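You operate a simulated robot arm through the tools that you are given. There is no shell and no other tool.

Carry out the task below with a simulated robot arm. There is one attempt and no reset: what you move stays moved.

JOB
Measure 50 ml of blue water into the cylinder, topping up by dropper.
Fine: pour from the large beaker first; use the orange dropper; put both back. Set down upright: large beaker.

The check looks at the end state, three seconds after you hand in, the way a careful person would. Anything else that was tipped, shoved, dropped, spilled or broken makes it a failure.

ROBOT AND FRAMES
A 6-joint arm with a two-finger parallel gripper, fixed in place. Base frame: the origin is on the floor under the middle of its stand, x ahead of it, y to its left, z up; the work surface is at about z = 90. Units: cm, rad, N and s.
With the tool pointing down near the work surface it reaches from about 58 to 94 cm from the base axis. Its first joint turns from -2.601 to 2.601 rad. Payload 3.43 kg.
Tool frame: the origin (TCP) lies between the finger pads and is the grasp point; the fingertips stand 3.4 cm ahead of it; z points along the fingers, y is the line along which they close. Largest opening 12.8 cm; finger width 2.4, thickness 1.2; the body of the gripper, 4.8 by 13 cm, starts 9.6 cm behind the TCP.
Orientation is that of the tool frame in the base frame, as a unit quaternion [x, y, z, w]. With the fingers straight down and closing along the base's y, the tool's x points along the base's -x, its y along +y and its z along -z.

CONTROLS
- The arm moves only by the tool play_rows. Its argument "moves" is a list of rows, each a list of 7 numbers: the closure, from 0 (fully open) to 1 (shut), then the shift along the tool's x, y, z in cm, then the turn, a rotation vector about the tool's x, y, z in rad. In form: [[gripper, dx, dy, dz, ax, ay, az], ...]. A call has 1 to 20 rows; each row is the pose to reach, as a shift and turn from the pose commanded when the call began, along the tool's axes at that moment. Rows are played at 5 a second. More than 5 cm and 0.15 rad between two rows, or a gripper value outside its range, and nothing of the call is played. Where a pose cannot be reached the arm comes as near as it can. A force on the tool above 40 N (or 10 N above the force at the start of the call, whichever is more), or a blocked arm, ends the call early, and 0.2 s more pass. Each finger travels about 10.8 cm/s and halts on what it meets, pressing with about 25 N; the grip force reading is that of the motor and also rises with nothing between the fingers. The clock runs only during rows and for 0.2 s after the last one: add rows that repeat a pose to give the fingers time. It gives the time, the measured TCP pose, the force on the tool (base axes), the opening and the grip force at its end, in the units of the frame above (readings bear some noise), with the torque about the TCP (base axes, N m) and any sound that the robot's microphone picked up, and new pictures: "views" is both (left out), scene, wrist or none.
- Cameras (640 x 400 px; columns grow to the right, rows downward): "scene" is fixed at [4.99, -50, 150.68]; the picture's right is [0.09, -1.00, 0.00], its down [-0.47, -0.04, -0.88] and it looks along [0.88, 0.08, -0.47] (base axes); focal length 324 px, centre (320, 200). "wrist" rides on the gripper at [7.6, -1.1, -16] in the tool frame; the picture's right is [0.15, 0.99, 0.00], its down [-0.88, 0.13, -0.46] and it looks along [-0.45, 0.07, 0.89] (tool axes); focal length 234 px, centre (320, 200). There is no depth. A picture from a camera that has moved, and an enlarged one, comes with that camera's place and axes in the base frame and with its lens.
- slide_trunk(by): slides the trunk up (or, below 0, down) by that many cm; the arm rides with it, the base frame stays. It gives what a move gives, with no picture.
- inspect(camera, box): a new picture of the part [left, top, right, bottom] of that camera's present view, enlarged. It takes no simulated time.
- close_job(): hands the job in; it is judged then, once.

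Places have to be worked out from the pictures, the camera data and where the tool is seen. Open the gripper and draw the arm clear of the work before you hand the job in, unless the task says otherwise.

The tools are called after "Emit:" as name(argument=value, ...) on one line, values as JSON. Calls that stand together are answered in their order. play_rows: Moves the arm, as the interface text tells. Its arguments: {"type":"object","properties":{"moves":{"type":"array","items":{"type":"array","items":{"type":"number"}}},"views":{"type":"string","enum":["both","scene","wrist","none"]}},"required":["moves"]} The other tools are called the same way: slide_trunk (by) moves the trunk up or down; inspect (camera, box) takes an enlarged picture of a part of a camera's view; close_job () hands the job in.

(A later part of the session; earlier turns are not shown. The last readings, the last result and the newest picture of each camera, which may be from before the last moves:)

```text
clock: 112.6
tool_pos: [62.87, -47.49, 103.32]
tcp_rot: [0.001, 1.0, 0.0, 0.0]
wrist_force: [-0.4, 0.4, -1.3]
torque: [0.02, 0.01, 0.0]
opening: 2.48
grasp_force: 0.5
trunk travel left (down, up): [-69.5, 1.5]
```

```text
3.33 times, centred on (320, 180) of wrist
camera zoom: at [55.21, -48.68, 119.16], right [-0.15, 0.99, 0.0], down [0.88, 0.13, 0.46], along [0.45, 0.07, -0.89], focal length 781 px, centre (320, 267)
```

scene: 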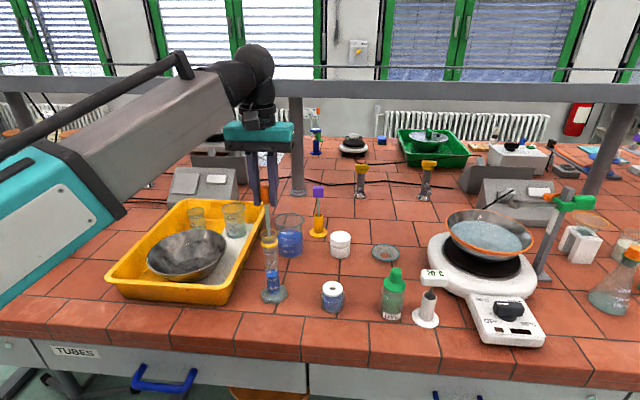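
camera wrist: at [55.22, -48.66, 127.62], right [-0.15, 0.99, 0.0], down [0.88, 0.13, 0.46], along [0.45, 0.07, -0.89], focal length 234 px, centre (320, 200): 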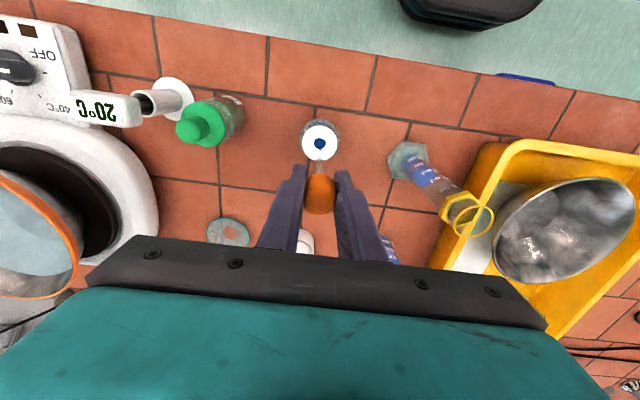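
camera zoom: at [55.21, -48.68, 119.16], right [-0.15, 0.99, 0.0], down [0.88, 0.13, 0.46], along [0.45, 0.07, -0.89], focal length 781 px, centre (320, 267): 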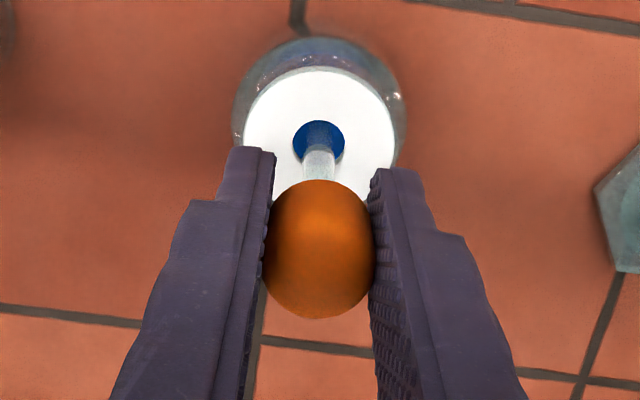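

Carrying the load to the cylinder at the light hold.

Emit:
play_rows(moves=[[0.815, 0, 0, -0.5, 0, 0, 0], [0.815, 0, 0, -2, 0, 0, 0], [0.815, 0, 0, -4, 0, 0, 0], [0.815, 0, 0, -6, 0, 0, 0], [0.815, 0, 0, -8, 0, 0, 0], [0.815, 0, 0, -10.5, 0, 0, 0], [0.815, 0, 0, -13, 0, 0, 0], [0.815, 0, 0, -15.5, 0, 0, 0], [0.815, 0, 0, -18, 0, 0, 0], [0.815, 0, 0, -20, 0, 0, 0], [0.815, -0.1, 0.8, -20.5, 0, 0, 0], [0.815, -0.4, 3, -20.5, 0, 0, 0], [0.815, -0.75, 5.5, -20.5, 0, 0, 0], [0.815, -1.1, 8, -20.5, 0, 0, 0], [0.815, -1.45, 10.5, -20.5, 0, 0, 0], [0.815, -1.75, 12.8, -20.5, 0, 0, 0], [0.815, -1.97, 14.4, -20.5, 0, 0, 0], [0.815, -2.05, 14.9, -20.5, 0, 0, 0], [0.815, -2.05, 14.9, -20.5, 0, 0, 0]], views="none")

Emit:
inspect(camera="wrist", box=[270, 90, 370, 190])

```text
clock: 116.6
tool_pos: [64.94, -32.56, 123.73]
tcp_rot: [0.001, 1.0, 0.0, 0.0]
wrist_force: [-0.2, 0.0, 0.5]
torque: [-0.01, -0.01, 0.01]
opening: 2.48
grasp_force: 0.9
trunk travel left (down, up): [-69.5, 1.5]
```

```text
4.00 times, centred on (320, 140) of wrist
camera zoom: at [57.27, -33.73, 139.68], right [-0.15, 0.99, 0.0], down [0.88, 0.13, 0.46], along [0.45, 0.07, -0.89], focal length 937 px, centre (320, 440)
```

zoom: 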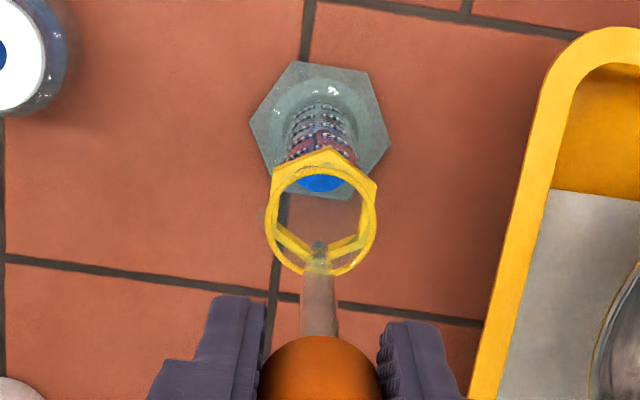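

The tip is over the mouth again; I lower it and squeeze.

Emit:
play_rows(moves=[[0.815, 0, 0, 1, 0, 0, 0], [0.815, 0, 0, 2.2, 0, 0, 0], [0.815, 0, 0, 3.3, 0, 0, 0], [0.815, 0, 0, 4, 0, 0, 0], [0.815, 0, 0, 4, 0, 0, 0], [0.822, 0, 0, 4, 0, 0, 0], [0.83, 0, 0, 4, 0, 0, 0], [0.85, 0, 0, 4, 0, 0, 0], [0.9, 0, 0, 4, 0, 0, 0], [0.9, 0, 0, 4, 0, 0, 0], [0.9, 0, 0, 4, 0, 0, 0]], views="none")

Emit:
inspect(camera="scene", box=[268, 267, 284, 277])

Emit:
inspect(camera="scene", box=[240, 160, 370, 320])

```text
clock: 119.0
tool_pos: [64.94, -32.49, 119.75]
tcp_rot: [0.001, 1.0, -0.001, 0.0]
wrist_force: [0.2, -0.8, 0.1]
torque: [0.0, 0.0, 0.02]
opening: 2.37
grasp_force: 24.5
trunk travel left (down, up): [-69.5, 1.5]
```

```text
16.00 times, centred on (276, 272) of scene
camera zoom: at [4.99, -50.0, 150.68], right [0.09, -1.0, 0.0], down [-0.47, -0.04, -0.88], along [0.88, 0.08, -0.47], focal length 5176 px, centre (1024, -952)
```

zoom: 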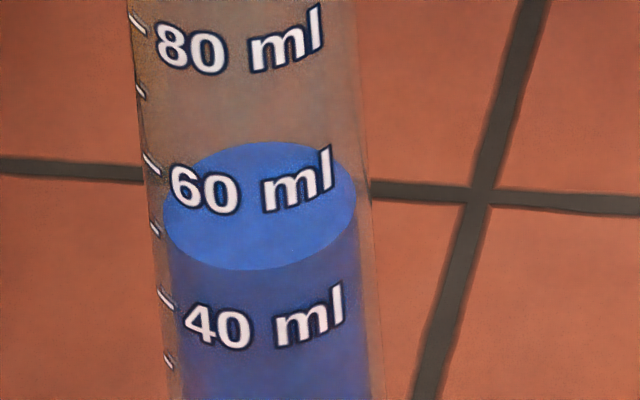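

```text
2.50 times, centred on (305, 240) of scene
camera zoom: at [4.99, -50.0, 150.68], right [0.09, -1.0, 0.0], down [-0.47, -0.04, -0.88], along [0.88, 0.08, -0.47], focal length 809 px, centre (358, 100)
```

zoom: 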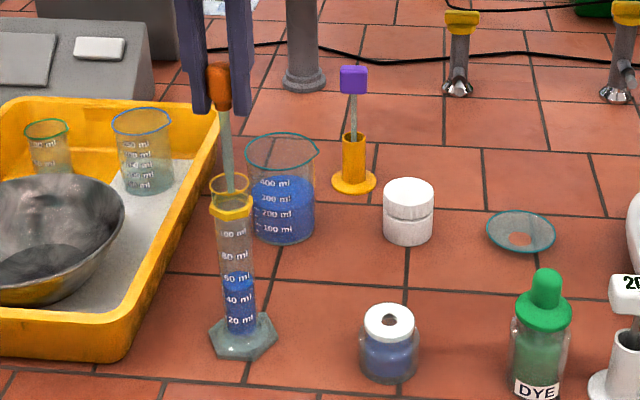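

The level is ≈48.0 ml. Next cycle: back to the bottle.

Emit:
play_rows(moves=[[0.9, 0, 0, -1.5, 0, 0, 0], [0.9, 0, 0, -3, 0, 0, 0], [0.9, 0, 0, -4, 0, 0, 0], [0.9, 0.2, -1.2, -4, 0, 0, 0], [0.9, 0.5, -3.5, -4, 0, 0, 0], [0.9, 0.9, -6.5, -4, 0, 0, 0], [0.9, 1.3, -9.5, -4, 0, 0, 0], [0.9, 1.7, -12.3, -4, 0, 0, 0], [0.9, 2.0, -14.3, -4, 0, 0, 0], [0.9, 2.05, -14.9, -4, 0, 0, 0], [0.9, 2.05, -14.9, -2, 0, 0, 0], [0.9, 2.05, -14.9, 1, 0, 0, 0], [0.9, 2.05, -14.9, 4, 0, 0, 0], [0.9, 2.05, -14.9, 7, 0, 0, 0], [0.9, 2.05, -14.9, 8, 0, 0, 0], [0.9, 2.05, -14.9, 8, 0, 0, 0]], views="none")

Emit:
inspect(camera="wrist", box=[290, 110, 350, 190])

Emit:
inspect(camera="scene", box=[310, 225, 360, 305])

```text
clock: 122.4
tool_pos: [62.84, -47.49, 111.77]
tcp_rot: [0.0, 1.0, -0.001, 0.0]
wrist_force: [-0.1, 0.6, 0.1]
torque: [0.03, 0.03, -0.01]
opening: 2.33
grasp_force: 25.1
trunk travel left (down, up): [-69.5, 1.5]
```

```text
5.00 times, centred on (320, 150) of wrist
camera zoom: at [55.22, -48.62, 127.67], right [-0.15, 0.99, 0.0], down [0.88, 0.13, 0.46], along [0.45, 0.07, -0.89], focal length 1171 px, centre (320, 450)
```

zoom: 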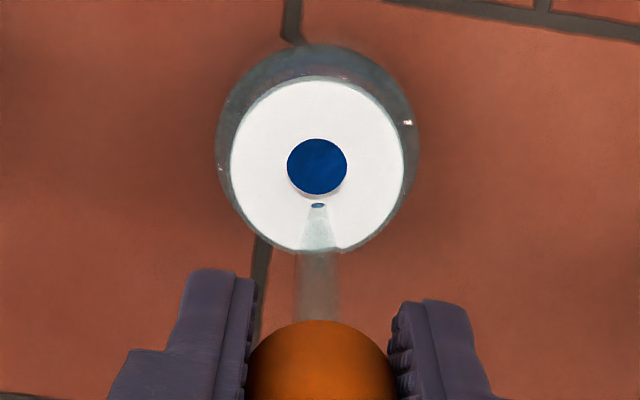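

```text
5.00 times, centred on (335, 265) of scene
camera zoom: at [4.99, -50.0, 150.68], right [0.09, -1.0, 0.0], down [-0.47, -0.04, -0.88], along [0.88, 0.08, -0.47], focal length 1618 px, centre (245, -125)
```

zoom: 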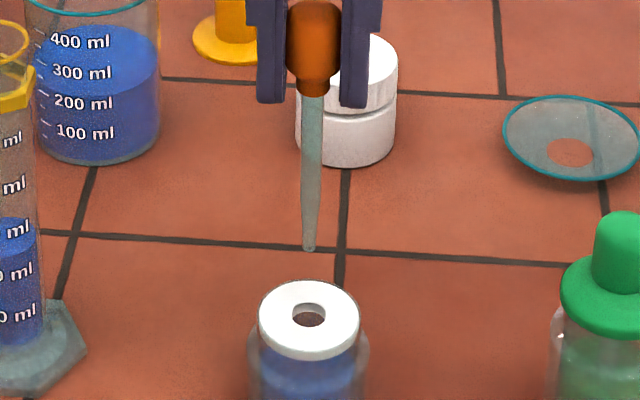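

Aligned. Insert, relax, draw.

Emit:
play_rows(moves=[[0.9, 0, 0, 1, 0, 0, 0], [0.9, 0, 0, 2.2, 0, 0, 0], [0.9, 0, 0, 3.5, 0, 0, 0], [0.9, 0, 0, 5, 0, 0, 0], [0.9, 0, 0, 6.5, 0, 0, 0], [0.9, 0, 0, 7.8, 0, 0, 0], [0.9, 0, 0, 8.5, 0, 0, 0], [0.9, 0, 0, 8.5, 0, 0, 0], [0.83, 0, 0, 8.5, 0, 0, 0], [0.82, 0, 0, 8.5, 0, 0, 0], [0.812, 0, 0, 8.5, 0, 0, 0], [0.808, 0, 0, 8.5, 0, 0, 0], [0.808, 0, 0, 8.5, 0, 0, 0], [0.808, 0, 0, 8.5, 0, 0, 0], [0.808, 0, 0, 8.5, 0, 0, 0], [0.808, 0, 0, 8.5, 0, 0, 0], [0.808, 0, 0, 8.5, 0, 0, 0], [0.808, 0, 0, 8.5, 0, 0, 0]], views="none")

Emit:
inspect(camera="wrist", box=[250, 120, 390, 240])

```text
clock: 126.2
tool_pos: [62.88, -47.42, 103.16]
tcp_rot: [0.0, 1.0, 0.001, 0.0]
wrist_force: [0.0, -0.4, -0.1]
torque: [-0.02, 0.01, -0.03]
opening: 2.46
grasp_force: 0.5
trunk travel left (down, up): [-69.5, 1.5]
```

```text
3.33 times, centred on (320, 180) of wrist
camera zoom: at [55.22, -48.64, 119.15], right [-0.15, 0.99, 0.0], down [0.88, 0.13, 0.46], along [0.45, 0.07, -0.89], focal length 781 px, centre (320, 267)
```

zoom: 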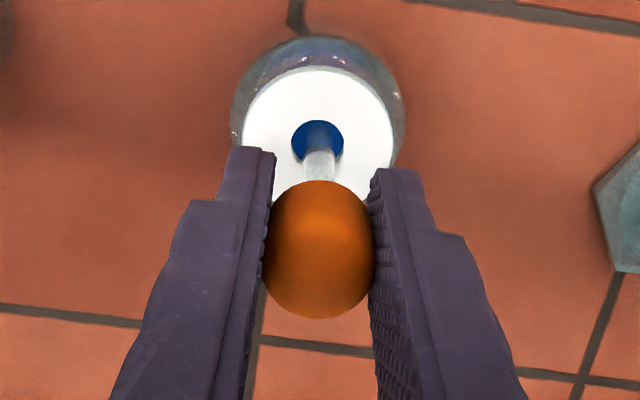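

Carry to the cylinder at the light hold.

Emit:
play_rows(moves=[[0.815, 0, 0, -0.5, 0, 0, 0], [0.815, 0, 0, -2, 0, 0, 0], [0.815, 0, 0, -4, 0, 0, 0], [0.815, 0, 0, -6, 0, 0, 0], [0.815, 0, 0, -8, 0, 0, 0], [0.815, 0, 0, -10.5, 0, 0, 0], [0.815, 0, 0, -13, 0, 0, 0], [0.815, 0, 0, -15.5, 0, 0, 0], [0.815, 0, 0, -18, 0, 0, 0], [0.815, 0, 0, -20, 0, 0, 0], [0.815, -0.1, 0.8, -20.5, 0, 0, 0], [0.815, -0.4, 3, -20.5, 0, 0, 0], [0.815, -0.75, 5.5, -20.5, 0, 0, 0], [0.815, -1.1, 8, -20.5, 0, 0, 0], [0.815, -1.45, 10.5, -20.5, 0, 0, 0], [0.815, -1.75, 12.8, -20.5, 0, 0, 0], [0.815, -1.97, 14.4, -20.5, 0, 0, 0], [0.815, -2.05, 14.9, -20.5, 0, 0, 0], [0.815, -2.05, 14.9, -20.5, 0, 0, 0]], views="none")

Emit:
inspect(camera="wrist", box=[270, 90, 370, 190])

```text
clock: 130.2
tool_pos: [64.78, -32.67, 123.75]
tcp_rot: [0.001, 1.0, 0.0, 0.0]
wrist_force: [-1.2, 0.8, 0.4]
torque: [0.01, 0.0, 0.02]
opening: 2.45
grasp_force: 1.1
trunk travel left (down, up): [-69.5, 1.5]
```

```text
4.00 times, centred on (320, 140) of wrist
camera zoom: at [57.25, -33.77, 139.6], right [-0.15, 0.99, 0.0], down [0.88, 0.13, 0.46], along [0.45, 0.07, -0.89], focal length 937 px, centre (320, 440)
```

zoom: 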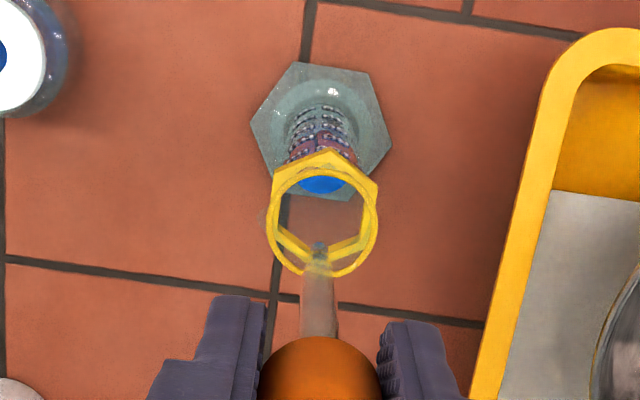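

Tip over the mouth; lower and squeeze.

Emit:
play_rows(moves=[[0.815, 0, 0, 1, 0, 0, 0], [0.815, 0, 0, 2.2, 0, 0, 0], [0.815, 0, 0, 3.3, 0, 0, 0], [0.815, 0, 0, 4, 0, 0, 0], [0.815, 0, 0, 4, 0, 0, 0], [0.822, 0, 0, 4, 0, 0, 0], [0.83, 0, 0, 4, 0, 0, 0], [0.85, 0, 0, 4, 0, 0, 0], [0.9, 0, 0, 4, 0, 0, 0], [0.9, 0, 0, 4, 0, 0, 0], [0.9, 0, 0, 4, 0, 0, 0]], views="none")

Emit:
inspect(camera="scene", box=[268, 267, 284, 277])

Emit:
inspect(camera="scene", box=[268, 263, 284, 273])

```text
clock: 132.6
tool_pos: [64.86, -32.54, 119.59]
tcp_rot: [0.001, 1.0, 0.0, 0.0]
wrist_force: [-0.3, -0.2, 0.0]
torque: [0.0, -0.05, 0.02]
opening: 2.34
grasp_force: 24.6
trunk travel left (down, up): [-69.5, 1.5]
```

```text
16.00 times, centred on (276, 272) of scene
camera zoom: at [4.99, -50.0, 150.68], right [0.09, -1.0, 0.0], down [-0.47, -0.04, -0.88], along [0.88, 0.08, -0.47], focal length 5176 px, centre (1024, -952)
```

zoom: 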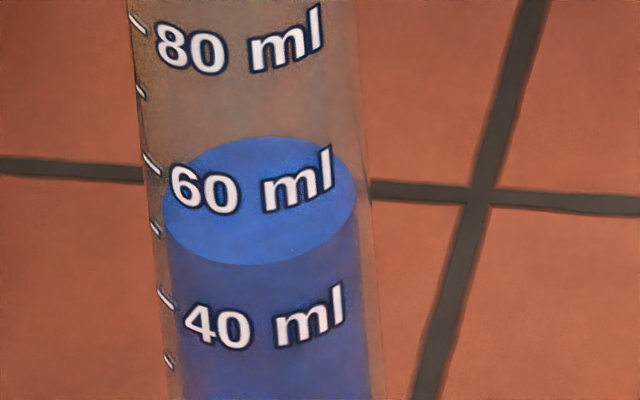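

```text
16.00 times, centred on (276, 268) of scene
camera zoom: at [4.99, -50.0, 150.68], right [0.09, -1.0, 0.0], down [-0.47, -0.04, -0.88], along [0.88, 0.08, -0.47], focal length 5176 px, centre (1024, -888)
```

zoom: 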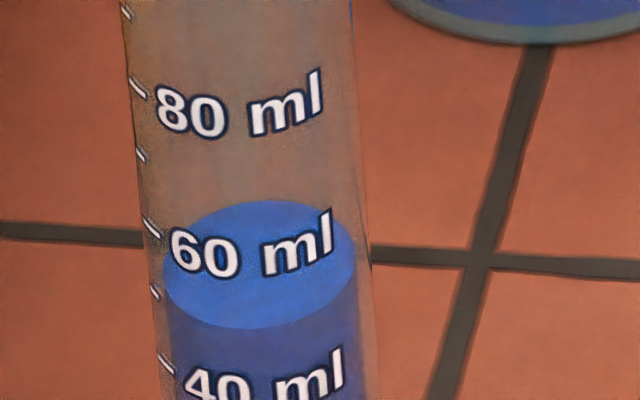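

The level is ≈48.8 ml. One more full load should bring it to about 49.6–49.7. Back to the bottle.

Emit:
play_rows(moves=[[0.9, 0, 0, -1.5, 0, 0, 0], [0.9, 0, 0, -3, 0, 0, 0], [0.9, 0, 0, -4, 0, 0, 0], [0.9, 0.2, -1.2, -4, 0, 0, 0], [0.9, 0.5, -3.5, -4, 0, 0, 0], [0.9, 0.9, -6.5, -4, 0, 0, 0], [0.9, 1.3, -9.5, -4, 0, 0, 0], [0.9, 1.7, -12.3, -4, 0, 0, 0], [0.9, 2.0, -14.3, -4, 0, 0, 0], [0.9, 2.05, -14.9, -4, 0, 0, 0], [0.9, 2.05, -14.9, -2, 0, 0, 0], [0.9, 2.05, -14.9, 1, 0, 0, 0], [0.9, 2.05, -14.9, 4, 0, 0, 0], [0.9, 2.05, -14.9, 7, 0, 0, 0], [0.9, 2.05, -14.9, 8, 0, 0, 0], [0.9, 2.05, -14.9, 8, 0, 0, 0]], views="none")

Emit:
inspect(camera="wrist", box=[290, 110, 350, 190])

Emit:
inspect(camera="scene", box=[310, 225, 360, 305])

```text
clock: 136.0
tool_pos: [62.9, -47.5, 111.63]
tcp_rot: [0.001, 1.0, 0.0, 0.0]
wrist_force: [0.3, 1.0, 0.4]
torque: [0.03, 0.01, 0.05]
opening: 2.35
grasp_force: 25.0
trunk travel left (down, up): [-69.5, 1.5]
```

```text
5.00 times, centred on (320, 150) of wrist
camera zoom: at [55.22, -48.7, 127.61], right [-0.15, 0.99, 0.0], down [0.88, 0.13, 0.46], along [0.45, 0.07, -0.89], focal length 1171 px, centre (320, 450)
```

zoom: 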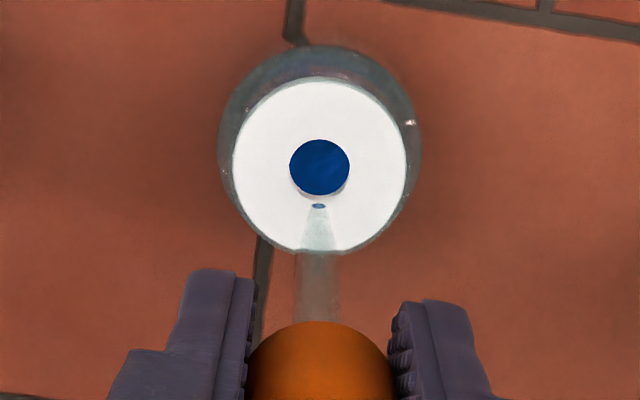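

```text
5.00 times, centred on (335, 265) of scene
camera zoom: at [4.99, -50.0, 150.68], right [0.09, -1.0, 0.0], down [-0.47, -0.04, -0.88], along [0.88, 0.08, -0.47], focal length 1618 px, centre (245, -125)
```

zoom: 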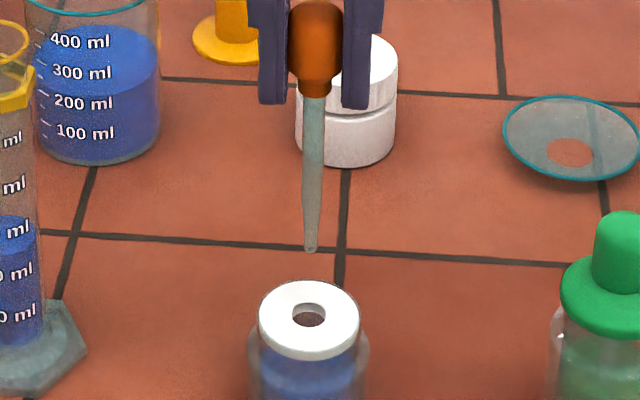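

Aligned. Insert, relax, draw.

Emit:
play_rows(moves=[[0.9, 0, 0, 1, 0, 0, 0], [0.9, 0, 0, 2.2, 0, 0, 0], [0.9, 0, 0, 3.5, 0, 0, 0], [0.9, 0, 0, 5, 0, 0, 0], [0.9, 0, 0, 6.5, 0, 0, 0], [0.9, 0, 0, 7.8, 0, 0, 0], [0.9, 0, 0, 8.5, 0, 0, 0], [0.9, 0, 0, 8.5, 0, 0, 0], [0.83, 0, 0, 8.5, 0, 0, 0], [0.82, 0, 0, 8.5, 0, 0, 0], [0.812, 0, 0, 8.5, 0, 0, 0], [0.808, 0, 0, 8.5, 0, 0, 0], [0.808, 0, 0, 8.5, 0, 0, 0], [0.808, 0, 0, 8.5, 0, 0, 0], [0.808, 0, 0, 8.5, 0, 0, 0], [0.808, 0, 0, 8.5, 0, 0, 0], [0.808, 0, 0, 8.5, 0, 0, 0], [0.808, 0, 0, 8.5, 0, 0, 0]], views="none")

Emit:
inspect(camera="wrist", box=[250, 120, 390, 240])

```text
clock: 139.8
tool_pos: [62.94, -47.56, 103.08]
tcp_rot: [0.001, 1.0, 0.0, 0.0]
wrist_force: [-0.4, 0.2, 0.7]
torque: [-0.01, 0.01, -0.01]
opening: 2.46
grasp_force: 1.0
trunk travel left (down, up): [-69.5, 1.5]
```

```text
3.33 times, centred on (320, 180) of wrist
camera zoom: at [55.25, -48.74, 119.16], right [-0.15, 0.99, 0.0], down [0.88, 0.13, 0.46], along [0.45, 0.07, -0.89], focal length 781 px, centre (320, 267)
```

zoom: 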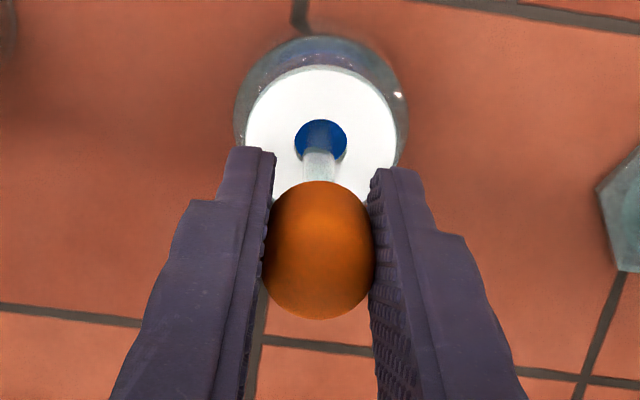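

Carry to the cylinder at the light hold.

Emit:
play_rows(moves=[[0.815, 0, 0, -0.5, 0, 0, 0], [0.815, 0, 0, -2, 0, 0, 0], [0.815, 0, 0, -4, 0, 0, 0], [0.815, 0, 0, -6, 0, 0, 0], [0.815, 0, 0, -8, 0, 0, 0], [0.815, 0, 0, -10.5, 0, 0, 0], [0.815, 0, 0, -13, 0, 0, 0], [0.815, 0, 0, -15.5, 0, 0, 0], [0.815, 0, 0, -18, 0, 0, 0], [0.815, 0, 0, -20, 0, 0, 0], [0.815, -0.1, 0.8, -20.5, 0, 0, 0], [0.815, -0.4, 3, -20.5, 0, 0, 0], [0.815, -0.75, 5.5, -20.5, 0, 0, 0], [0.815, -1.1, 8, -20.5, 0, 0, 0], [0.815, -1.45, 10.5, -20.5, 0, 0, 0], [0.815, -1.75, 12.8, -20.5, 0, 0, 0], [0.815, -1.97, 14.4, -20.5, 0, 0, 0], [0.815, -2.05, 14.9, -20.5, 0, 0, 0], [0.815, -2.05, 14.9, -20.5, 0, 0, 0]], views="none")

Emit:
inspect(camera="wrist", box=[270, 90, 370, 190])

```text
clock: 143.8
tool_pos: [64.87, -32.63, 123.74]
tcp_rot: [0.001, 1.0, 0.0, 0.0]
wrist_force: [0.0, 0.4, 0.7]
torque: [-0.02, 0.0, -0.01]
opening: 2.5
grasp_force: 0.3
trunk travel left (down, up): [-69.5, 1.5]
```

```text
4.00 times, centred on (320, 140) of wrist
camera zoom: at [57.26, -33.77, 139.66], right [-0.15, 0.99, 0.0], down [0.88, 0.13, 0.46], along [0.45, 0.07, -0.89], focal length 937 px, centre (320, 440)
```

zoom: 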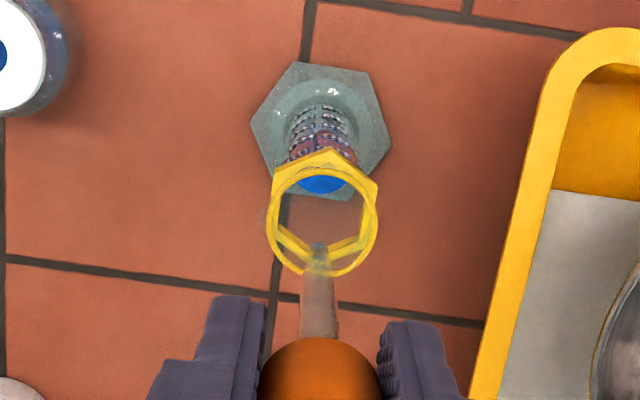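

Lower and squeeze this load out.

Emit:
play_rows(moves=[[0.815, 0, 0, 1, 0, 0, 0], [0.815, 0, 0, 2.2, 0, 0, 0], [0.815, 0, 0, 3.3, 0, 0, 0], [0.815, 0, 0, 4, 0, 0, 0], [0.815, 0, 0, 4, 0, 0, 0], [0.822, 0, 0, 4, 0, 0, 0], [0.83, 0, 0, 4, 0, 0, 0], [0.85, 0, 0, 4, 0, 0, 0], [0.9, 0, 0, 4, 0, 0, 0], [0.9, 0, 0, 4, 0, 0, 0], [0.9, 0, 0, 4, 0, 0, 0]], views="none")

Emit:
inspect(camera="scene", box=[268, 267, 284, 277])

Emit:
inspect(camera="scene", box=[266, 263, 286, 277])

```text
clock: 146.2
tool_pos: [64.9, -32.59, 119.71]
tcp_rot: [0.001, 1.0, 0.0, 0.001]
wrist_force: [-0.8, 0.2, -0.4]
torque: [-0.01, 0.04, -0.02]
opening: 2.38
grasp_force: 24.8
trunk travel left (down, up): [-69.5, 1.5]
```

```text
16.00 times, centred on (276, 272) of scene
camera zoom: at [4.99, -50.0, 150.68], right [0.09, -1.0, 0.0], down [-0.47, -0.04, -0.88], along [0.88, 0.08, -0.47], focal length 5176 px, centre (1024, -952)
```

zoom: 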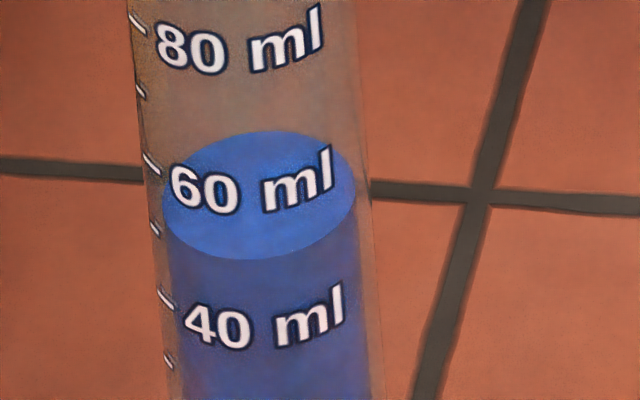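

```text
16.00 times, centred on (276, 270) of scene
camera zoom: at [4.99, -50.0, 150.68], right [0.09, -1.0, 0.0], down [-0.47, -0.04, -0.88], along [0.88, 0.08, -0.47], focal length 5176 px, centre (1024, -920)
```

zoom: 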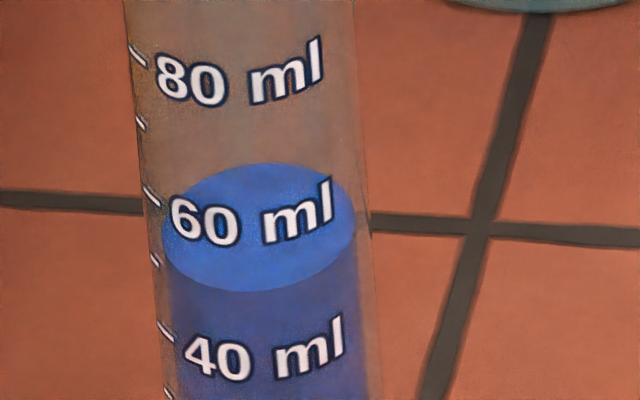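

The level is ≈49.6 ml. I now put the dropper back in its bottle, then take a low-angle look with the wrist camera to verify the reading before deciding on any extra drops.

Emit:
play_rows(moves=[[0.9, 0, 0, -1.5, 0, 0, 0], [0.9, 0, 0, -3, 0, 0, 0], [0.9, 0, 0, -4, 0, 0, 0], [0.9, 0.2, -1.2, -4, 0, 0, 0], [0.9, 0.5, -3.5, -4, 0, 0, 0], [0.9, 0.9, -6.5, -4, 0, 0, 0], [0.9, 1.3, -9.5, -4, 0, 0, 0], [0.9, 1.7, -12.3, -4, 0, 0, 0], [0.9, 2.0, -14.3, -4, 0, 0, 0], [0.9, 2.05, -14.9, -4, 0, 0, 0], [0.9, 2.05, -14.9, -2, 0, 0, 0], [0.9, 2.05, -14.9, 1, 0, 0, 0], [0.9, 2.05, -14.9, 4, 0, 0, 0], [0.9, 2.05, -14.9, 7, 0, 0, 0], [0.9, 2.05, -14.9, 8, 0, 0, 0], [0.9, 2.05, -14.9, 8, 0, 0, 0]], views="none")

Emit:
inspect(camera="wrist", box=[290, 110, 350, 190])

Emit:
inspect(camera="scene", box=[310, 225, 360, 305])

```text
clock: 149.6
tool_pos: [62.82, -47.52, 111.64]
tcp_rot: [0.001, 1.0, 0.0, 0.0]
wrist_force: [0.1, -0.1, -0.3]
torque: [0.0, 0.0, 0.02]
opening: 2.35
grasp_force: 24.4
trunk travel left (down, up): [-69.5, 1.5]
```

```text
5.00 times, centred on (320, 150) of wrist
camera zoom: at [55.17, -48.71, 127.61], right [-0.15, 0.99, 0.0], down [0.88, 0.13, 0.46], along [0.45, 0.07, -0.89], focal length 1171 px, centre (320, 450)
```

zoom: 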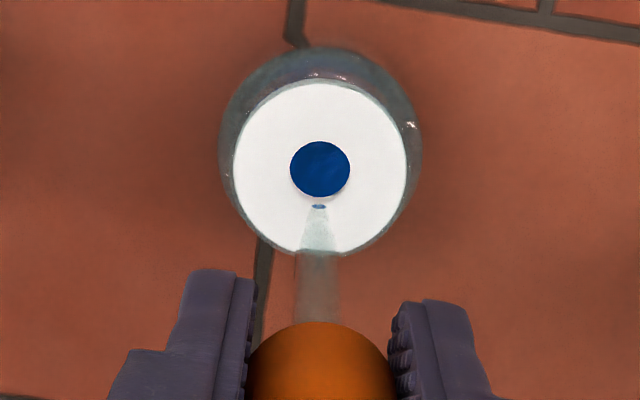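

```text
5.00 times, centred on (335, 265) of scene
camera zoom: at [4.99, -50.0, 150.68], right [0.09, -1.0, 0.0], down [-0.47, -0.04, -0.88], along [0.88, 0.08, -0.47], focal length 1618 px, centre (245, -125)
```

zoom: 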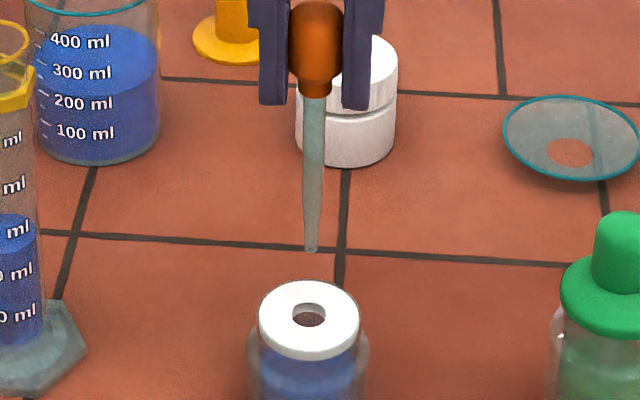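

Insert and lower it fully to its seat, watching the force.

Emit:
play_rows(moves=[[0.9, 0, 0, 1, 0, 0, 0], [0.9, 0, 0, 2.2, 0, 0, 0], [0.9, 0, 0, 3.5, 0, 0, 0], [0.9, 0, 0, 5, 0, 0, 0], [0.9, 0, 0, 6.5, 0, 0, 0], [0.9, 0, 0, 7.8, 0, 0, 0], [0.9, 0, 0, 8.5, 0, 0, 0], [0.9, 0, 0, 8.8, 0, 0, 0], [0.9, 0, 0, 9.0, 0, 0, 0], [0.9, 0, 0, 9.1, 0, 0, 0], [0.9, 0, 0, 9.1, 0, 0, 0]], views="none")

Emit:
inspect(camera="scene", box=[310, 240, 360, 320])

Emit:
inspect(camera="wrist", box=[250, 120, 390, 240])

```text
clock: 152.0
tool_pos: [62.91, -47.57, 102.59]
tcp_rot: [0.001, 1.0, 0.0, -0.001]
wrist_force: [0.0, 1.0, 0.4]
torque: [-0.01, -0.03, 0.0]
opening: 2.35
grasp_force: 24.7
trunk travel left (down, up): [-69.5, 1.5]
```

```text
5.00 times, centred on (335, 280) of scene
camera zoom: at [4.99, -50.0, 150.68], right [0.09, -1.0, 0.0], down [-0.47, -0.04, -0.88], along [0.88, 0.08, -0.47], focal length 1618 px, centre (245, -200)
```

zoom: 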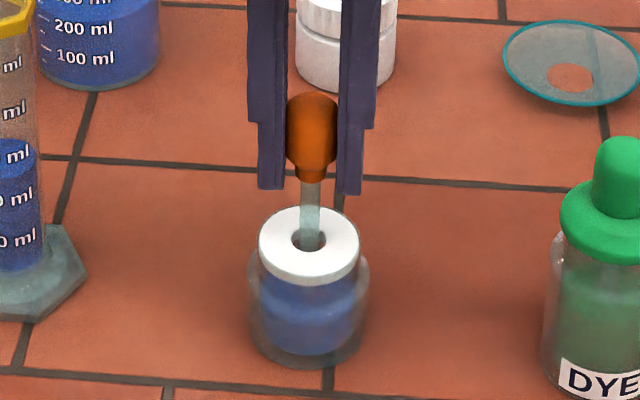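

```text
3.33 times, centred on (320, 180) of wrist
camera zoom: at [55.2, -48.71, 118.54], right [-0.15, 0.99, 0.0], down [0.88, 0.13, 0.46], along [0.45, 0.07, -0.89], focal length 781 px, centre (320, 267)
```

zoom: 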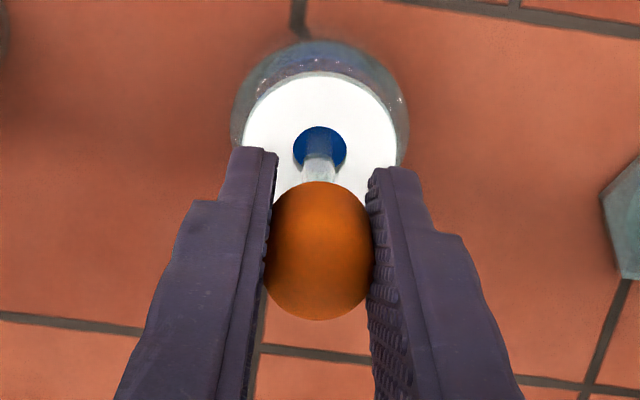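

It sits about 0.2 cm higher than originally. I lower that last bit, then relax and open the fingers gently.

Emit:
play_rows(moves=[[0.9, 0, 0, 0.1, 0, 0, 0], [0.9, 0, 0, 0.18, 0, 0, 0], [0.9, 0, 0, 0.18, 0, 0, 0]], views="none")

Emit:
play_rows(moves=[[0.83, 0, 0, 0, 0, 0, 0], [0.82, 0, 0, 0, 0, 0, 0], [0.81, 0, 0, 0, 0, 0, 0], [0.8, 0, 0, 0, 0, 0, 0], [0.79, 0, 0, 0, 0, 0, 0], [0.77, 0, 0, 0, 0, 0, 0], [0.74, 0, 0, 0, 0, 0, 0], [0.7, 0, 0, 0, 0, 0, 0], [0.65, 0, 0, 0, 0, 0, 0], [0.6, 0, 0, 0, 0, 0, 0], [0.6, 0, 0, 0, 0, 0, 0]], views="none")

Emit:
inspect(camera="scene", box=[310, 240, 360, 320])

Emit:
inspect(camera="wrist", box=[250, 120, 390, 240])

```text
clock: 152.8
tool_pos: [62.82, -47.54, 102.56]
tcp_rot: [0.002, 1.0, -0.001, 0.0]
wrist_force: [1.4, -1.3, 5.7]
torque: [-0.09, -0.07, -0.02]
opening: 2.36
grasp_force: 24.9
trunk travel left (down, up): [-69.5, 1.5]
```

```text
clock: 155.2
tool_pos: [62.72, -47.44, 102.37]
tcp_rot: [0.001, 1.0, 0.0, 0.0]
wrist_force: [0.3, -0.5, 0.1]
torque: [0.0, 0.01, -0.01]
opening: 5.11
grasp_force: 0.1
trunk travel left (down, up): [-69.5, 1.5]
```

```text
5.00 times, centred on (335, 280) of scene
camera zoom: at [4.99, -50.0, 150.68], right [0.09, -1.0, 0.0], down [-0.47, -0.04, -0.88], along [0.88, 0.08, -0.47], focal length 1618 px, centre (245, -200)
```

zoom: 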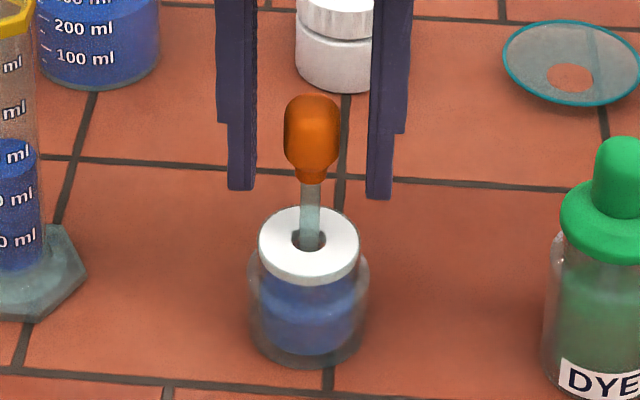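

```text
3.33 times, centred on (320, 180) of wrist
camera zoom: at [55.2, -48.7, 118.39], right [-0.15, 0.99, 0.0], down [0.88, 0.13, 0.46], along [0.45, 0.07, -0.89], focal length 781 px, centre (320, 267)
```

zoom: 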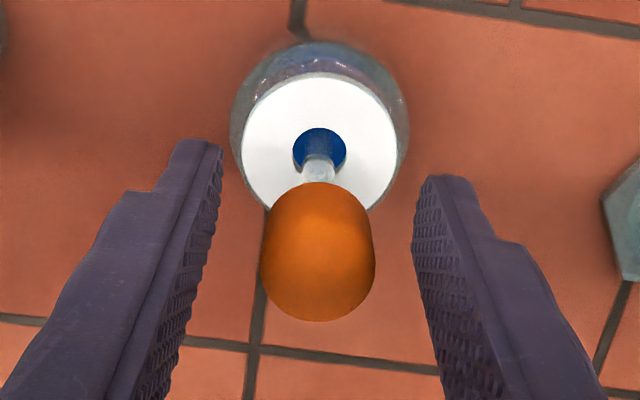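

The dropper stands upright in its bottle again. I raise the gripper clear, then attempt a low-angle look at the cylinder with the wrist camera.

Emit:
play_rows(moves=[[0.6, 0, 0, -1, 0, 0, 0], [0.6, 0, 0, -3, 0, 0, 0], [0.6, 0, 0, -6, 0, 0, 0], [0.6, 0, 0, -10, 0, 0, 0], [0.6, 0, 0, -14, 0, 0, 0], [0.6, 0, 0, -18, 0, 0, 0], [0.6, 0, 0, -20, 0, 0, 0], [0.6, 0, 0, -20, 0, 0, 0]])

Emit:
inspect(camera="scene", box=[310, 240, 360, 320])

Emit:
inspect(camera="wrist", box=[280, 80, 380, 180])

```text
clock: 157.0
tool_pos: [62.92, -47.46, 122.39]
tcp_rot: [0.001, 1.0, 0.0, 0.0]
wrist_force: [0.2, -0.4, -0.1]
torque: [0.03, 0.0, -0.04]
opening: 5.12
grasp_force: 0.0
trunk travel left (down, up): [-69.5, 1.5]
camera wrist: at [55.25, -48.69, 138.37], right [-0.15, 0.99, 0.0], down [0.88, 0.13, 0.46], along [0.45, 0.07, -0.89], focal length 234 px, centre (320, 200)
```

scene: 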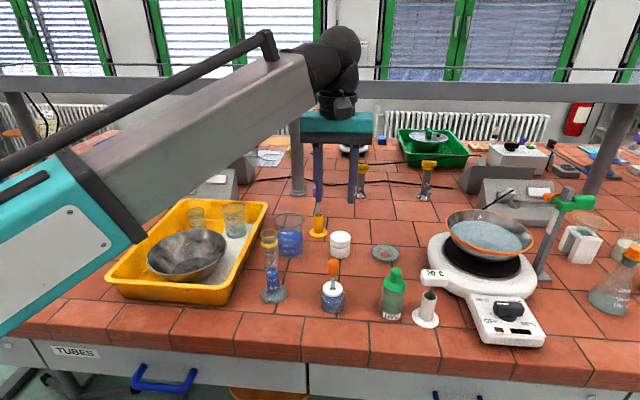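
wrist: 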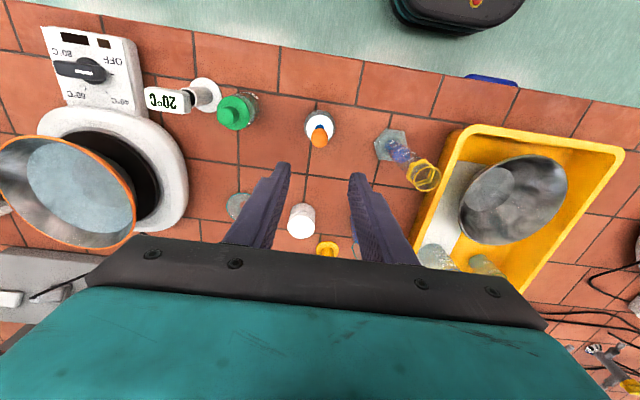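

```text
5.00 times, centred on (335, 280) of scene
camera zoom: at [4.99, -50.0, 150.68], right [0.09, -1.0, 0.0], down [-0.47, -0.04, -0.88], along [0.88, 0.08, -0.47], focal length 1618 px, centre (245, -200)
```

zoom: 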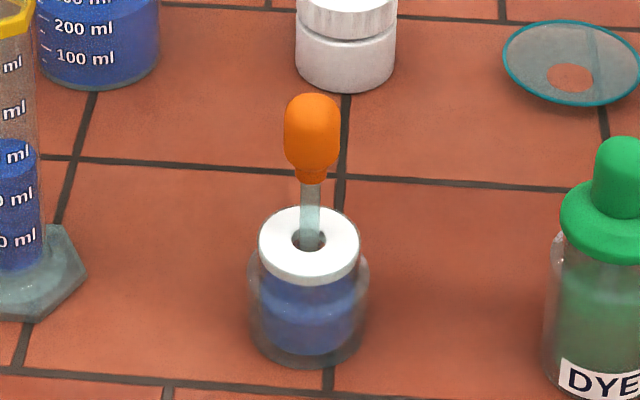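

```text
4.00 times, centred on (330, 130) of wrist
camera zoom: at [55.25, -48.69, 138.37], right [-0.15, 0.99, 0.0], down [0.88, 0.13, 0.46], along [0.45, 0.07, -0.89], focal length 937 px, centre (280, 480)
```

zoom: 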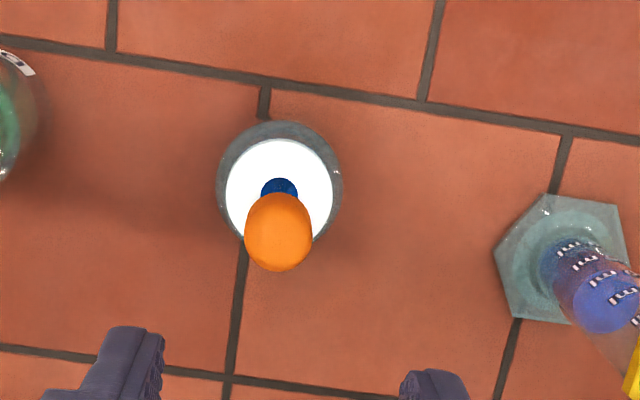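

The bottle and dropper look as they did at the start. I move (still high) beside the cylinder with a 25° yaw toward it.

Emit:
play_rows(moves=[[0.6, 1, 2, 0, 0, 0, -0.07], [0.6, 2.2, 4.4, 0, 0, 0, -0.16], [0.6, 3.4, 6.8, 0, 0, 0, -0.26], [0.6, 4.6, 9.2, 0, 0, 0, -0.36], [0.6, 5.65, 11.16, 0, 0, 0, -0.436], [0.6, 5.65, 11.16, 0, 0, 0, -0.436]], views="none")

Emit:
play_rows(moves=[[0.6, 0, 0, 0, 0, -0.1, 0], [0.6, 0, 0, 0, 0, -0.22, 0], [0.6, 0, 0, 0, 0, -0.34, 0], [0.6, 0, 0, 0, 0, -0.46, 0], [0.6, 0, 0, 0, 0, -0.58, 0], [0.6, 0, 0, 0, 0, -0.7, 0], [0.6, 0, 0, 0, 0, -0.8, 0], [0.6, 0, 0, 0, 0, -0.873, 0], [0.6, 0, 0, 0, 0, -0.873, 0]])

```text
clock: 158.4
tool_pos: [57.29, -36.26, 122.39]
tcp_rot: [-0.217, 0.976, 0.001, 0.0]
wrist_force: [0.3, 0.4, -0.5]
torque: [0.01, -0.01, 0.03]
opening: 5.13
grasp_force: 0.0
trunk travel left (down, up): [-69.5, 1.5]
```

```text
clock: 160.4
tool_pos: [57.2, -36.32, 122.45]
tcp_rot: [-0.196, 0.885, 0.091, 0.414]
wrist_force: [-0.3, 0.2, -0.3]
torque: [0.03, 0.02, -0.01]
opening: 5.12
grasp_force: 0.2
trunk travel left (down, up): [-69.5, 1.5]
camera wrist: at [42.09, -44.59, 126.85], right [-0.5, 0.86, -0.11], down [0.14, 0.21, 0.97], along [0.85, 0.47, -0.23], focal length 234 px, centre (320, 200)
```

scene: 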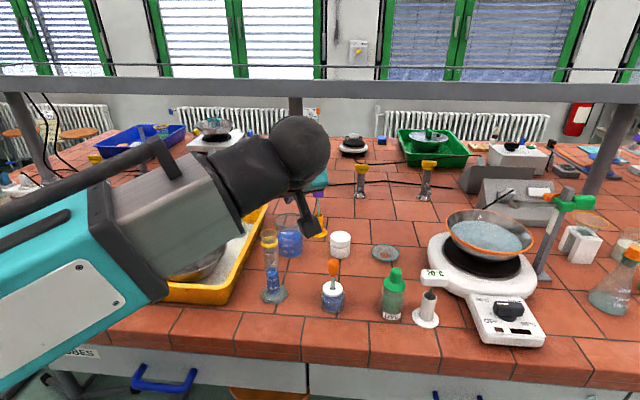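
wrist: 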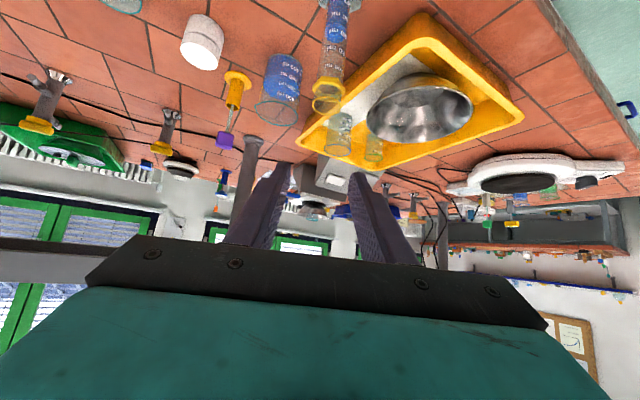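

The pose is reachable and the camera looks past the fingers at the cylinder. I descend 8 cm straight down, keeping an eye on clearances.

Emit:
play_rows(moves=[[0.6, 0.8, 0, 0.65, 0, 0, 0], [0.6, 2.3, 0, 1.93, 0, 0, 0], [0.6, 3.8, 0, 3.2, 0, 0, 0], [0.6, 5.3, 0, 4.5, 0, 0, 0], [0.6, 6.13, 0, 5.14, 0, 0, 0], [0.6, 6.13, 0, 5.14, 0, 0, 0]])

```text
clock: 161.8
tool_pos: [57.17, -36.41, 114.52]
tcp_rot: [-0.196, 0.885, 0.091, 0.412]
wrist_force: [0.0, 0.7, -1.2]
torque: [0.01, -0.01, -0.06]
opening: 5.11
grasp_force: 0.2
trunk travel left (down, up): [-69.5, 1.5]
camera wrist: at [42.13, -44.61, 118.87], right [-0.5, 0.86, -0.11], down [0.14, 0.21, 0.97], along [0.85, 0.47, -0.23], focal length 234 px, centre (320, 200)
```

scene: 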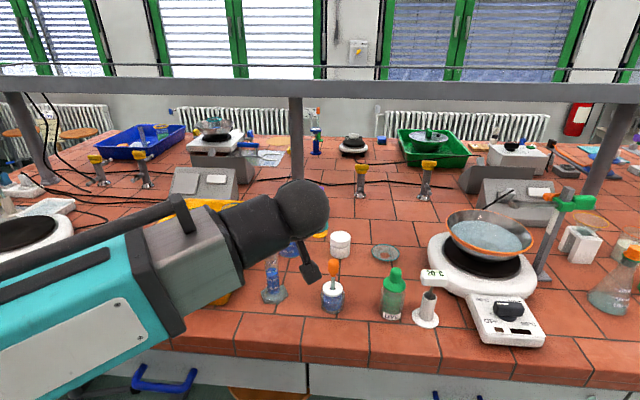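
wrist: 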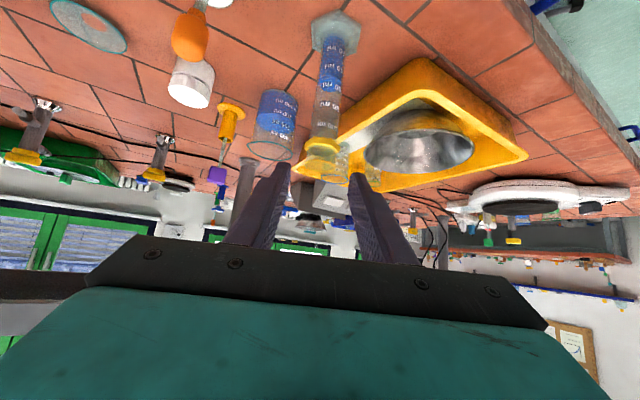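

The labels are visible from here. The arm is well clear, so I descend another 10 cm for a flatter view.

Emit:
play_rows(moves=[[0.6, 1, 0, 0.84, 0, 0, 0], [0.6, 2.8, 0, 2.35, 0, 0, 0], [0.6, 4.6, 0, 3.86, 0, 0, 0], [0.6, 6.4, 0, 5.37, 0, 0, 0], [0.6, 7.66, 0, 6.43, 0, 0, 0], [0.6, 7.66, 0, 6.43, 0, 0, 0]])

Emit:
inspect(camera="wrist", box=[280, 60, 380, 180])

```text
clock: 163.2
tool_pos: [57.23, -36.19, 104.38]
tcp_rot: [-0.196, 0.885, 0.092, 0.412]
wrist_force: [0.2, 0.8, 0.2]
torque: [0.0, 0.0, -0.02]
opening: 5.13
grasp_force: 0.0
trunk travel left (down, up): [-69.5, 1.5]
camera wrist: at [42.15, -44.59, 108.85], right [-0.5, 0.86, -0.11], down [0.14, 0.21, 0.97], along [0.85, 0.47, -0.23], focal length 234 px, centre (320, 200)
```

scene: 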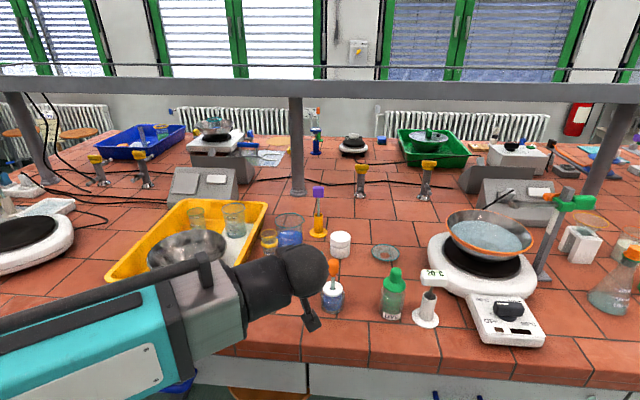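
wrist: 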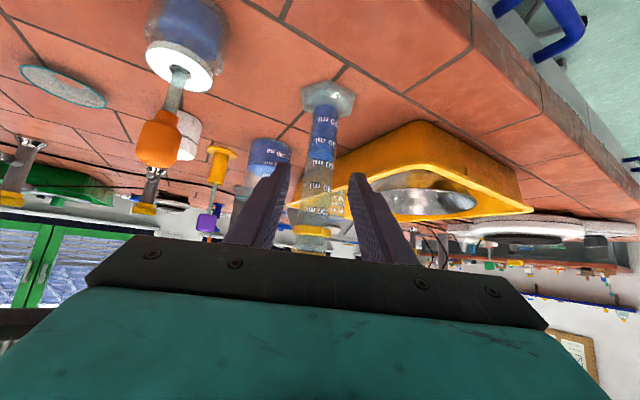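

```text
3.33 times, centred on (330, 120) of wrist
camera zoom: at [42.15, -44.59, 108.85], right [-0.5, 0.86, -0.11], down [0.14, 0.21, 0.97], along [0.85, 0.47, -0.23], focal length 781 px, centre (287, 467)
```

zoom: 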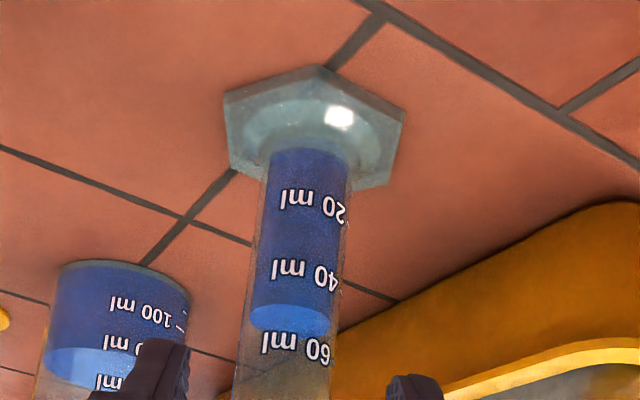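

An excellent view of the scale (inverted). I zoom in on the level.

Emit:
inspect(camera="wrist", box=[302, 132, 342, 157])

Emit:
inspect(camera="wrist", box=[302, 142, 342, 167])

```text
16.00 times, centred on (322, 144) of wrist
camera zoom: at [42.15, -44.59, 108.85], right [-0.5, 0.86, -0.11], down [0.14, 0.21, 0.97], along [0.85, 0.47, -0.23], focal length 3747 px, centre (288, 1088)
```

zoom: 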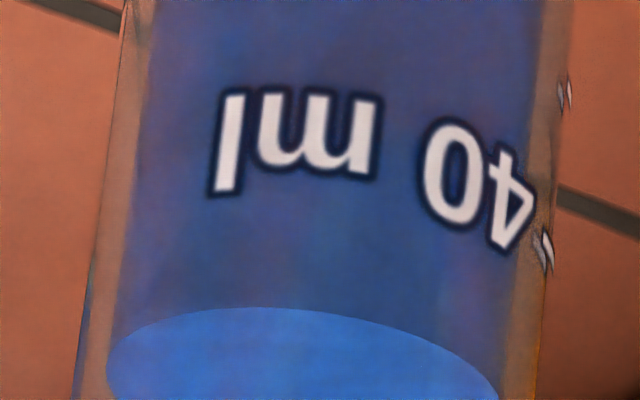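

```text
16.00 times, centred on (322, 154) of wrist
camera zoom: at [42.15, -44.59, 108.85], right [-0.5, 0.86, -0.11], down [0.14, 0.21, 0.97], along [0.85, 0.47, -0.23], focal length 3747 px, centre (288, 928)
```

zoom: 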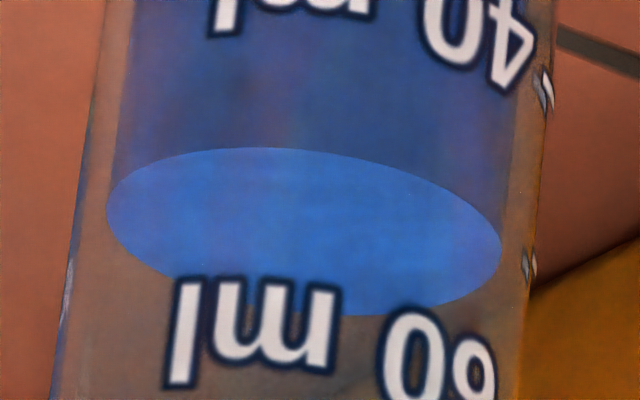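

Very informative. I take the adjacent zoomed pictures to fix the 40, 50 and 60 ml planes accurately in this view.

Emit:
inspect(camera="wrist", box=[302, 152, 342, 177])

Emit:
inspect(camera="wrist", box=[302, 120, 342, 145])

Emit:
inspect(camera="wrist", box=[290, 110, 350, 180])

```text
16.00 times, centred on (322, 164) of wrist
camera zoom: at [42.15, -44.59, 108.85], right [-0.5, 0.86, -0.11], down [0.14, 0.21, 0.97], along [0.85, 0.47, -0.23], focal length 3747 px, centre (288, 768)
```

zoom: 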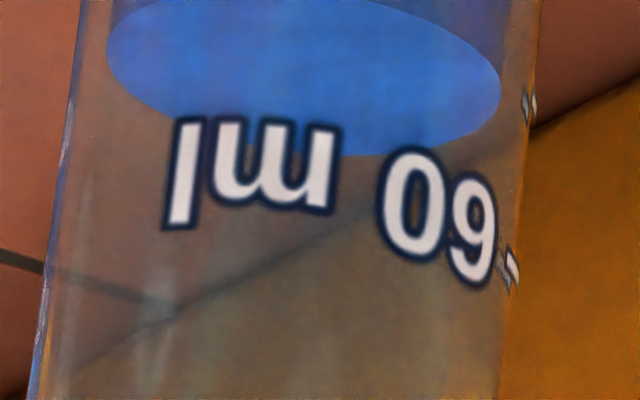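

```text
16.00 times, centred on (322, 132) of wrist
camera zoom: at [42.15, -44.59, 108.85], right [-0.5, 0.86, -0.11], down [0.14, 0.21, 0.97], along [0.85, 0.47, -0.23], focal length 3747 px, centre (288, 1280)
```

zoom: 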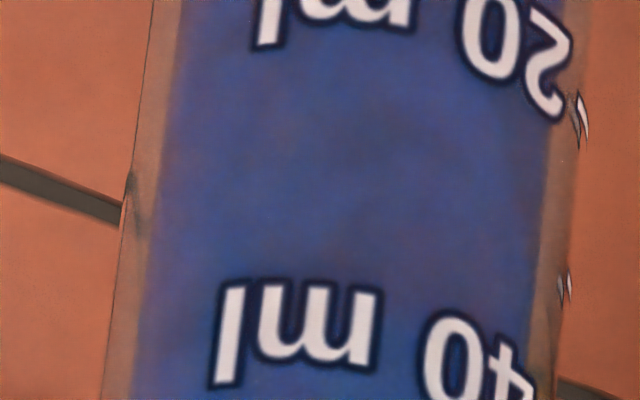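

```text
5.71 times, centred on (320, 145) of wrist
camera zoom: at [42.15, -44.59, 108.85], right [-0.5, 0.86, -0.11], down [0.14, 0.21, 0.97], along [0.85, 0.47, -0.23], focal length 1338 px, centre (320, 514)
```

zoom: 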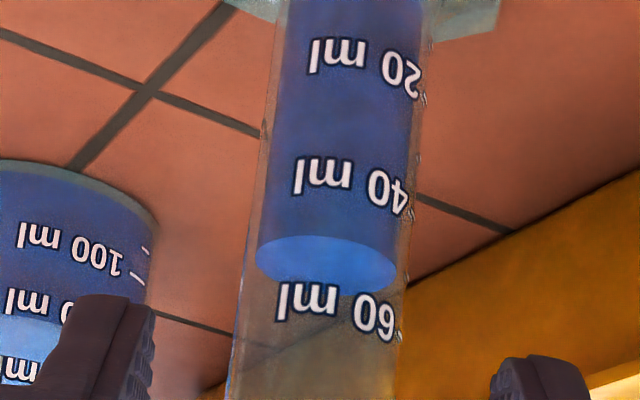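

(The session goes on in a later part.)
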